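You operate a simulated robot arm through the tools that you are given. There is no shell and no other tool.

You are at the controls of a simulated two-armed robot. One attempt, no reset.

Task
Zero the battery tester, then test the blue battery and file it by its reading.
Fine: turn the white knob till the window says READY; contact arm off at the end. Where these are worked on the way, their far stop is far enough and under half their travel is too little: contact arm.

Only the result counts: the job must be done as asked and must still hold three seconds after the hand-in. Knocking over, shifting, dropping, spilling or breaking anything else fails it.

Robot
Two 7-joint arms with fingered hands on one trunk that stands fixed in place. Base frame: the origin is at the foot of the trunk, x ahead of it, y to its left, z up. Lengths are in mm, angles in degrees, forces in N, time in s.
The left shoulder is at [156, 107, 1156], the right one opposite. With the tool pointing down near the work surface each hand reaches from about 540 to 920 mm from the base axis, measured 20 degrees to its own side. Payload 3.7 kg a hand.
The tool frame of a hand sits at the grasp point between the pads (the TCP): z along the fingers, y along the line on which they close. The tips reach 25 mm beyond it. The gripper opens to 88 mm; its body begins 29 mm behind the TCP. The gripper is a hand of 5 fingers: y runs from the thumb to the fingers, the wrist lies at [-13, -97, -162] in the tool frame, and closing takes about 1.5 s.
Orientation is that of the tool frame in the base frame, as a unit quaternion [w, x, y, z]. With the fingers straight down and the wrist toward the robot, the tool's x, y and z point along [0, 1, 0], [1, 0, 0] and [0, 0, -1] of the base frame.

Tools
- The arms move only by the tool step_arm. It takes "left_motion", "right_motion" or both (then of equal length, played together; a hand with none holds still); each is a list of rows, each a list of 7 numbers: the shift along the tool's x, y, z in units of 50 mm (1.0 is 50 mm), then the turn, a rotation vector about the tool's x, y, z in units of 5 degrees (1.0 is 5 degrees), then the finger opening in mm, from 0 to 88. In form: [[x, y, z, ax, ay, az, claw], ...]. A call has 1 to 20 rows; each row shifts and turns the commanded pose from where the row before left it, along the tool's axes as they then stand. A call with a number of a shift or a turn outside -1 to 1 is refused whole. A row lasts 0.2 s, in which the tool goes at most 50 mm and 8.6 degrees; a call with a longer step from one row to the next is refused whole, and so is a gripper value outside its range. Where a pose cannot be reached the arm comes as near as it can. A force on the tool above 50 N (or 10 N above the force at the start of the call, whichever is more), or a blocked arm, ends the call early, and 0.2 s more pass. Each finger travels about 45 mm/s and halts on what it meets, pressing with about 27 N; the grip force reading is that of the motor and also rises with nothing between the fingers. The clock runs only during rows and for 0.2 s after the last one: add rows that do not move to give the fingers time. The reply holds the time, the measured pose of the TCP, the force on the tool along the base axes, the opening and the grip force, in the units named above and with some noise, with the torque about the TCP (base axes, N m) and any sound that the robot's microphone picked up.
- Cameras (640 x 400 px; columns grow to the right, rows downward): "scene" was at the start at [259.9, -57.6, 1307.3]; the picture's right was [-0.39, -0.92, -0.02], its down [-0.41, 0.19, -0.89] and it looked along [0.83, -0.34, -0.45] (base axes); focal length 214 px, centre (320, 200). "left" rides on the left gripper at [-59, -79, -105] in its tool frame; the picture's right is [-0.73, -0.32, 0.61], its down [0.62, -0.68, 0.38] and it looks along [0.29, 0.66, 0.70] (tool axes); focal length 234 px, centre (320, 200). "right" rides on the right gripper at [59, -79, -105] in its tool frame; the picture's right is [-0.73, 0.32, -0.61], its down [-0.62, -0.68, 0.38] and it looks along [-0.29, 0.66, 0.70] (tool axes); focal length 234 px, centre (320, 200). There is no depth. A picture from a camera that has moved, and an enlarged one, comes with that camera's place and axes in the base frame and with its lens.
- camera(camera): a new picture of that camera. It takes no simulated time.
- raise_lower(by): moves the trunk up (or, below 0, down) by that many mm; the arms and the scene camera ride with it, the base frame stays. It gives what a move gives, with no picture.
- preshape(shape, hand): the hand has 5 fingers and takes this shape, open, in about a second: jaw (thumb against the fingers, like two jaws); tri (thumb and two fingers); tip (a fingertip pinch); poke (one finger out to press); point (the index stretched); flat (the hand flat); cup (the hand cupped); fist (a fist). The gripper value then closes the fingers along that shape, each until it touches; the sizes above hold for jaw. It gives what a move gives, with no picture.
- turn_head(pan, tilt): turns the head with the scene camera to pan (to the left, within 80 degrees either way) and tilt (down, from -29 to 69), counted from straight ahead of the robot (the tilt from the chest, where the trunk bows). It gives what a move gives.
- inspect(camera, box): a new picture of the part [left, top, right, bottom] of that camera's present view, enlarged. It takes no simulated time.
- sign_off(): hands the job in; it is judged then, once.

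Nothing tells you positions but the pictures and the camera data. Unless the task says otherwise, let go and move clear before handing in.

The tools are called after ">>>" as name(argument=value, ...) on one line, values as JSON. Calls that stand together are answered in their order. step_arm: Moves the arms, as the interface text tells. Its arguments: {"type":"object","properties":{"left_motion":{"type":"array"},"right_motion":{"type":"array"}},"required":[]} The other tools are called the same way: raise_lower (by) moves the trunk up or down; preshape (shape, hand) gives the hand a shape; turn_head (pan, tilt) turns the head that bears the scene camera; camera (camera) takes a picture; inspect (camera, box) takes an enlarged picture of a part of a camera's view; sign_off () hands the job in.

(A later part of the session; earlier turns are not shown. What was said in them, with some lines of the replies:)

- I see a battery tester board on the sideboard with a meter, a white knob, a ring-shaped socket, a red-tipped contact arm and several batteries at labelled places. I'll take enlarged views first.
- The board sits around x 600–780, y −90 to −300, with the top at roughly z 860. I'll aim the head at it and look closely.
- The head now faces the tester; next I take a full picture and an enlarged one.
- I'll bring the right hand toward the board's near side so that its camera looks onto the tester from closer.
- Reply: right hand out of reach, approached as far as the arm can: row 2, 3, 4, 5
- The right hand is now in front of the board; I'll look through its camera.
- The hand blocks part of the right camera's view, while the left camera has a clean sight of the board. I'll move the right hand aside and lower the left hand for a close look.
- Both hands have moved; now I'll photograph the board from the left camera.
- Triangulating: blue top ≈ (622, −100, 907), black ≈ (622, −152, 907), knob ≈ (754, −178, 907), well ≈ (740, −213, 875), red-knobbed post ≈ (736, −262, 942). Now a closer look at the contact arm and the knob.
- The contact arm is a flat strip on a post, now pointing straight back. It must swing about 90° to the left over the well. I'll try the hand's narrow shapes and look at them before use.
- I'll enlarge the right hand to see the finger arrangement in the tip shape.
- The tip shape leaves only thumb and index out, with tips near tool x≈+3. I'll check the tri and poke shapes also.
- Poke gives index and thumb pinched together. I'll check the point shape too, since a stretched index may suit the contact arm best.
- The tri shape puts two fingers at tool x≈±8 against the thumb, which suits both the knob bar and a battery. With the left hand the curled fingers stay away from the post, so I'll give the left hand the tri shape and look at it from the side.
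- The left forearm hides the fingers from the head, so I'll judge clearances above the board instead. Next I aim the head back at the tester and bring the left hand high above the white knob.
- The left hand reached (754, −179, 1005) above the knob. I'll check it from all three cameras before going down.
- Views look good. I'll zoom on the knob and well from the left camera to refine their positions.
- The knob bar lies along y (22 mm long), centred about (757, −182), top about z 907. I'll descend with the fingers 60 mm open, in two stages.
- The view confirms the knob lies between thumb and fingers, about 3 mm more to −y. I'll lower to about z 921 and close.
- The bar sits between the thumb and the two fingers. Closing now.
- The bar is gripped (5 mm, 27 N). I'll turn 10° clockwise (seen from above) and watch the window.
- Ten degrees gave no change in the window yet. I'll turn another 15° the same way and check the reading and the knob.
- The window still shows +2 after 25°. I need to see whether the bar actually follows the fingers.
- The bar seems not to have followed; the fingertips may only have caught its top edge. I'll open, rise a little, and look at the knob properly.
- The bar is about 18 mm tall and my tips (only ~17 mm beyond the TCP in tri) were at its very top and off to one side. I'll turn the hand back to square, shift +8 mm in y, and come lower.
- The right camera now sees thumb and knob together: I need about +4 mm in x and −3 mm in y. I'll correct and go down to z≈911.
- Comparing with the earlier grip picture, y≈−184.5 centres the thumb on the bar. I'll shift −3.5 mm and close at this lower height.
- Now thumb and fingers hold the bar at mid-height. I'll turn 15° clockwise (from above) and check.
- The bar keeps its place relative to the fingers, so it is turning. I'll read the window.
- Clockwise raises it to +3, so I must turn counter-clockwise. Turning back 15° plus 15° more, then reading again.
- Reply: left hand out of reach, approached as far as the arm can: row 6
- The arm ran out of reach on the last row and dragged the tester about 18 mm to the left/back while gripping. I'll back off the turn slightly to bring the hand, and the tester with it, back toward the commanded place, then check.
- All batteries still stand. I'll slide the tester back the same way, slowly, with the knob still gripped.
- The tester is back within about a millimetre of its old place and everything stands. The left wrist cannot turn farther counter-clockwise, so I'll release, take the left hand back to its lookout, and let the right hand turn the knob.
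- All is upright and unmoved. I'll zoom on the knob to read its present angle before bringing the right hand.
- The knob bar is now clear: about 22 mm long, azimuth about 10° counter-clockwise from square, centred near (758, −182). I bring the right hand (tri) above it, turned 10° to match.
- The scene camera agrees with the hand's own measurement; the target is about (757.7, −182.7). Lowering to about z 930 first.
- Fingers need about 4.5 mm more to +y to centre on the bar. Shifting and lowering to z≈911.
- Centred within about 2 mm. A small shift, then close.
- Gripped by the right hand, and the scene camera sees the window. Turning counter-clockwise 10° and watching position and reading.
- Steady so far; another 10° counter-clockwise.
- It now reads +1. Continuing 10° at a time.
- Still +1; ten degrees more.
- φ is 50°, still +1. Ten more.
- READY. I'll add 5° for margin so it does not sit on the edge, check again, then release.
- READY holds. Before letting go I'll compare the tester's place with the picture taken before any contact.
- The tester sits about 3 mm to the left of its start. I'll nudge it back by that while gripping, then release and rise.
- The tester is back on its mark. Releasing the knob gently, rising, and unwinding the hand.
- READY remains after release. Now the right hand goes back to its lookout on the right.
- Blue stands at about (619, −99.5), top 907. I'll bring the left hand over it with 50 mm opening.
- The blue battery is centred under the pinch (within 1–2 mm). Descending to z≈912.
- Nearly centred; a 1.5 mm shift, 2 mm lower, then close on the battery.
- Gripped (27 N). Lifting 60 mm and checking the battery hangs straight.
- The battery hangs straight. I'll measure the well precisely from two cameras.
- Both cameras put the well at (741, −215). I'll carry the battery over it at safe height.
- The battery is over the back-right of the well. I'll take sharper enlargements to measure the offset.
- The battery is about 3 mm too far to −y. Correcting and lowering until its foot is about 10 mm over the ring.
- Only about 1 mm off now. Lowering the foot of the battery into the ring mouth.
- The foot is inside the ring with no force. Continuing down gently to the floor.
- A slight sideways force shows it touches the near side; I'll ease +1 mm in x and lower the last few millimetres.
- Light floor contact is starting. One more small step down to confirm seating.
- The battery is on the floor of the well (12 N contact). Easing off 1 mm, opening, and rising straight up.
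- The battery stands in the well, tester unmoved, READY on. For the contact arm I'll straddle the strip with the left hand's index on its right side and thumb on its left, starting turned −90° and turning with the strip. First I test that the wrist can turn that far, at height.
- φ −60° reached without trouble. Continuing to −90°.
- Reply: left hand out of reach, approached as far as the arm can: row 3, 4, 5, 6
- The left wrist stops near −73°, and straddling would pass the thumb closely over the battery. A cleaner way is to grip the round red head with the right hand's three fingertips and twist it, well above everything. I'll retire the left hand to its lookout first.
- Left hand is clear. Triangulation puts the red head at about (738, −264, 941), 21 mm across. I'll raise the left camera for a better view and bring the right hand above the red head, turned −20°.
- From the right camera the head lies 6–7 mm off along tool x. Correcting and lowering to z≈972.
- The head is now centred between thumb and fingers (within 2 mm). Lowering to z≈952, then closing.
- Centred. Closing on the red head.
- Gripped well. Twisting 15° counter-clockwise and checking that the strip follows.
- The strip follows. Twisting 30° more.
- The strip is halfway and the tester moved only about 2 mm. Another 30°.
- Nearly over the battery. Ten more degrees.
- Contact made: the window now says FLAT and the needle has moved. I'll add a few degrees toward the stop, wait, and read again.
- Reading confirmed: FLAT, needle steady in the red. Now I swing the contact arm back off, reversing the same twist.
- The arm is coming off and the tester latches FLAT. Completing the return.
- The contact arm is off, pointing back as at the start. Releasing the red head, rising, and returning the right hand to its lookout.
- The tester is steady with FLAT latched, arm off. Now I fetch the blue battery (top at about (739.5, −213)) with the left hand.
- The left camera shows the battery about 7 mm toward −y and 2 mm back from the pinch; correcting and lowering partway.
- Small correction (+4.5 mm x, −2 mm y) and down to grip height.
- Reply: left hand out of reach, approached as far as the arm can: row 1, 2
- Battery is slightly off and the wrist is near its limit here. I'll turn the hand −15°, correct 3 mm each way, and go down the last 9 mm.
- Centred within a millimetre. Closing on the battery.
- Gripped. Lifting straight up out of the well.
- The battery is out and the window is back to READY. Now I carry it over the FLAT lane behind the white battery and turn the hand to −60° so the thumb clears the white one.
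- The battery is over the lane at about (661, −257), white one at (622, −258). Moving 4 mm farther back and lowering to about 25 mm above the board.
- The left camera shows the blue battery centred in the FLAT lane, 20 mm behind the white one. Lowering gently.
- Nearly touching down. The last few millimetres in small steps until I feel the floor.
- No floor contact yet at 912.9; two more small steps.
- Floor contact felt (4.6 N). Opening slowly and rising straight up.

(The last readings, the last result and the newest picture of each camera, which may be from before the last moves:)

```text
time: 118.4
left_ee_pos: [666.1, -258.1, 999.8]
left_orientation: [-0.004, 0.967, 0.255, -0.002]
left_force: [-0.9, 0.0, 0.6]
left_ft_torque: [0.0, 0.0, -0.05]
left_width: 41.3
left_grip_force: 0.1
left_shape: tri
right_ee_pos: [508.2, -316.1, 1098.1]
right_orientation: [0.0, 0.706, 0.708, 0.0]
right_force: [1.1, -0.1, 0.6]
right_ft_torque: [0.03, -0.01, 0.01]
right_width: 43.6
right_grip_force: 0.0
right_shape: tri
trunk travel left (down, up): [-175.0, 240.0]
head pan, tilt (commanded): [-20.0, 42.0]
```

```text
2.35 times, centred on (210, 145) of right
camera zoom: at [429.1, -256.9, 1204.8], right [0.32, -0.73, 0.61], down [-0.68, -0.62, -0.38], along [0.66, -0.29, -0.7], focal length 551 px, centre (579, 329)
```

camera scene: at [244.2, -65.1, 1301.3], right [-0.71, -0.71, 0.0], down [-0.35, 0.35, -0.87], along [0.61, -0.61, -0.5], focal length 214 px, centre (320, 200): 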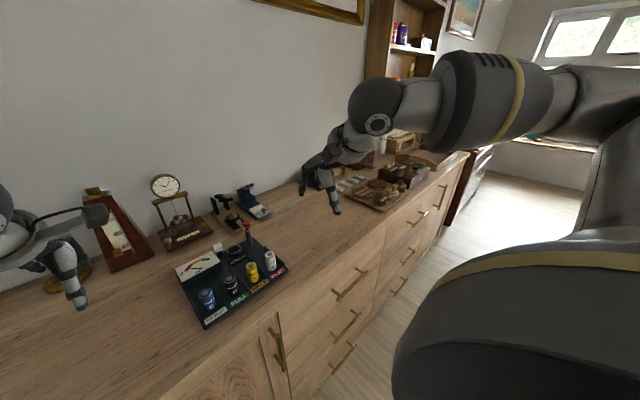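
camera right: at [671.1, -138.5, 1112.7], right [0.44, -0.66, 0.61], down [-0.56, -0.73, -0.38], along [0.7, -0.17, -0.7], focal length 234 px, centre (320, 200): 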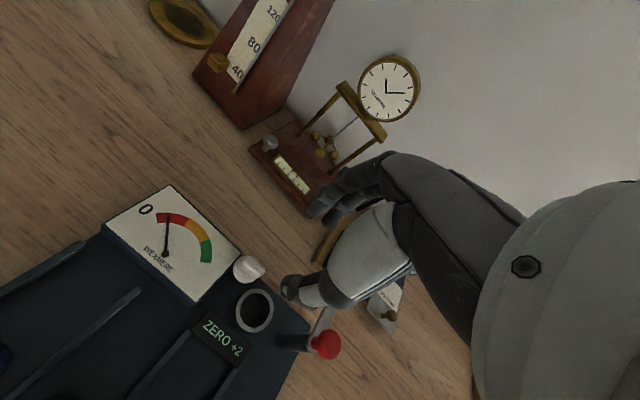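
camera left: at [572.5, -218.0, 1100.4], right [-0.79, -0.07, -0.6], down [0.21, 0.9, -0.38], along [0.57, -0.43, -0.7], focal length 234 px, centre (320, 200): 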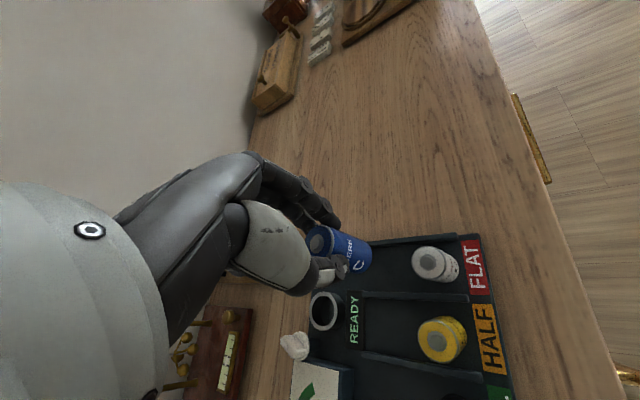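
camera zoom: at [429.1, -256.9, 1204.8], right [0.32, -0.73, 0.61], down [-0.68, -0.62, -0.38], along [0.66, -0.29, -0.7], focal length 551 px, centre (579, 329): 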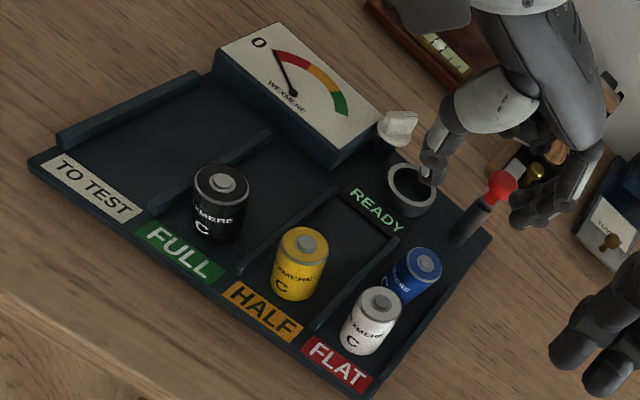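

The blue battery stands in the FLAT lane and the window reads READY. Now I clear the left hand upward and away.

>>> step_arm(left_motion=[[0, 0, -0.8, 0, 0, 0, 42], [0, 0, -0.8, 0, 0, 0, 42], [0, 0, 0, 0, 0, -1, 42], [0, 0, 0, 0, 0, -1, 42], [0, 0, 0, 0, 0, -1, 42], [0, 0, 0, 0, 0, -1, 42], [0, 0, 0, 0, 0, -1, 42], [0, 0, 0, 0, 0, -1, 42], [0, 0, 0, 0, 0, -1, 42], [0, 0, 0, 0, 0, -1, 42], [0, 0, 0, 0, 0, -1, 42], [0.5, 0, -0.3, 0, 0, -1, 42], [0.5, 0, -0.3, 0, 0, 0, 42], [0.7, 0, 0, 0, 0, 0, 42], [0.7, 0, 0, 0, 0, 0, 42], [0.7, 0, 0, 0, 0, 0, 42], [0.7, 0, 0, 0, 0, 0, 42], [0.7, 0, 0, 0, 0, 0, 42], [0.7, 0, 0, 0, 0, 0, 42], [0, 0, 0, 0, 0, 0, 42]])

>>> inspect(camera="scene", box=[250, 130, 390, 240])

>>> inspect(camera="right", box=[80, 60, 340, 230])

>>> camera(camera="left")

```text
time: 122.6
left_ee_pos: [715.2, 1.5, 1109.2]
left_orientation: [-0.005, 0.769, 0.639, 0.0]
left_force: [0.6, -0.6, 0.1]
left_ft_torque: [0.0, 0.03, 0.01]
left_width: 41.6
left_grip_force: 0.1
left_shape: tri
right_ee_pos: [508.1, -316.3, 1098.9]
right_orientation: [0.0, 0.707, 0.707, 0.0]
right_force: [0.1, -0.1, -0.2]
right_ft_torque: [0.04, 0.01, 0.0]
right_width: 43.7
right_grip_force: 0.0
right_shape: tri
trunk travel left (down, up): [-175.0, 240.0]
head pan, tilt (commanded): [-20.0, 42.0]
```

```text
3.64 times, centred on (320, 185) of scene
camera zoom: at [258.7, -29.9, 1283.0], right [-0.34, -0.94, 0.0], down [-0.63, 0.23, -0.74], along [0.7, -0.25, -0.67], focal length 780 px, centre (320, 254)
```

zoom: 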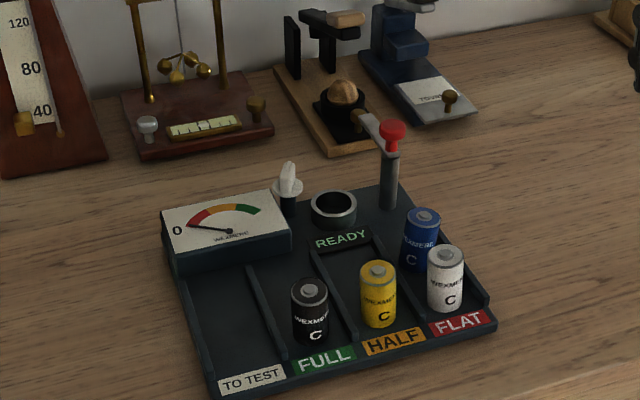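

```text
2.35 times, centred on (210, 145) of right
camera zoom: at [428.7, -256.9, 1205.0], right [0.32, -0.73, 0.61], down [-0.68, -0.62, -0.38], along [0.66, -0.29, -0.7], focal length 551 px, centre (579, 329)
```

zoom: 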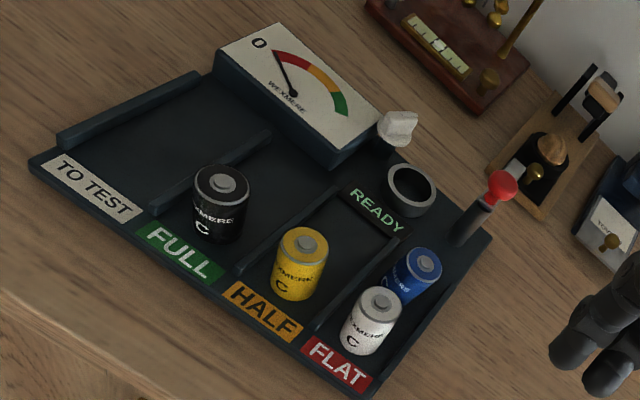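

```text
taken
camera left: at [627.0, -43.6, 1213.9], right [-0.45, -0.65, -0.61], down [-0.56, 0.74, -0.38], along [0.7, 0.17, -0.7], focal length 234 px, centre (320, 200)
```

left: 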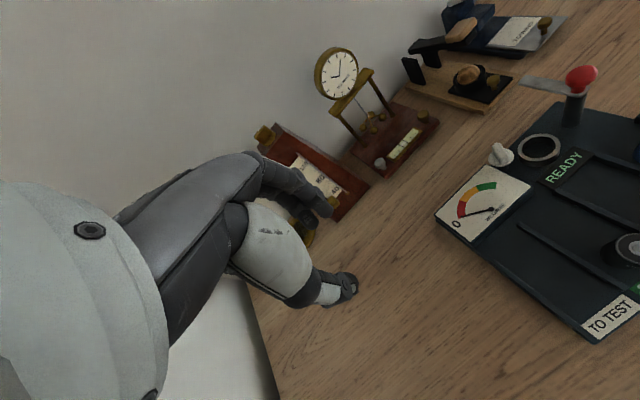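

Everything stands as wanted. I'll double-check that the contact arm is fully off by comparing with the earlier enlargement.

>>> inspect(camera="scene", box=[290, 150, 350, 190])

>>> inspect(camera="left", box=[500, 40, 640, 130])

```text
10.00 times, centred on (320, 170) of scene
camera zoom: at [258.7, -29.9, 1283.0], right [-0.34, -0.94, 0.0], down [-0.63, 0.23, -0.74], along [0.7, -0.25, -0.67], focal length 2145 px, centre (320, 500)
```

zoom: 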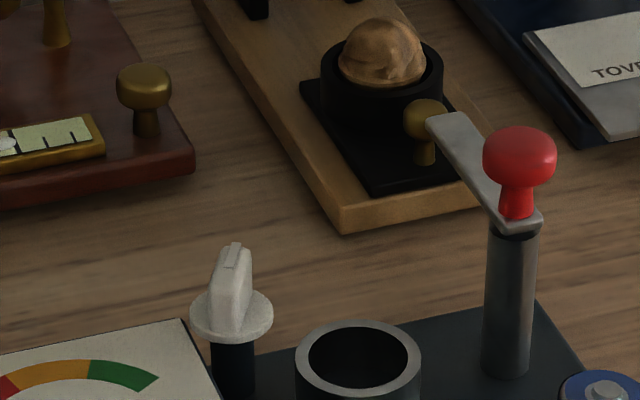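

```text
4.44 times, centred on (570, 85) of left
camera zoom: at [627.0, -43.6, 1213.9], right [-0.45, -0.65, -0.61], down [-0.56, 0.74, -0.38], along [0.7, 0.17, -0.7], focal length 1041 px, centre (-791, 711)
```

zoom: 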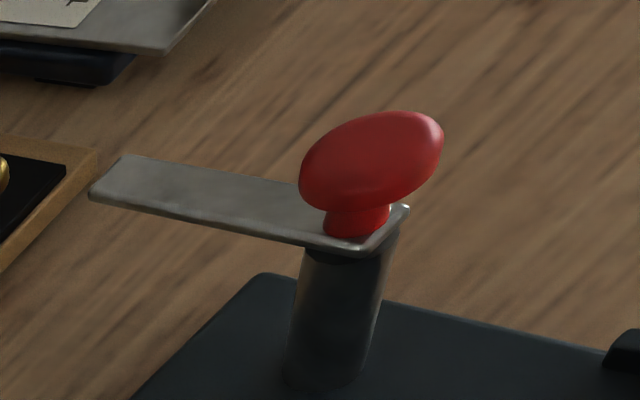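

The contact arm is in its starting (off) position and the tester is back on its original spot. The window shows READY, the blue battery stands in the FLAT lane, and both hands are clear. Handing in.

>>> sign_off()

```text
The job is handed in.
```

I zeroed the tester until its window said READY, then tested the blue battery. It read FLAT, with the needle steady in the red. It now stands in the FLAT lane, about 20 mm behind the white battery.

- **Contact arm:** it is off, pointing straight back as it did at the start. During the test I swung it about 89° until its contact sat on the battery.
- **Tester moved during the work:** while turning the knob, the left wrist ran out of reach and dragged the whole tester about 20 mm. I slid it back. The last pictures show it within a millimetre or two of its original place.
- **Other batteries:** none fell. They may have slid a few millimetres within their lanes while the tester moved.

Both hands were released and clear before I handed in. I don't know how it was judged.
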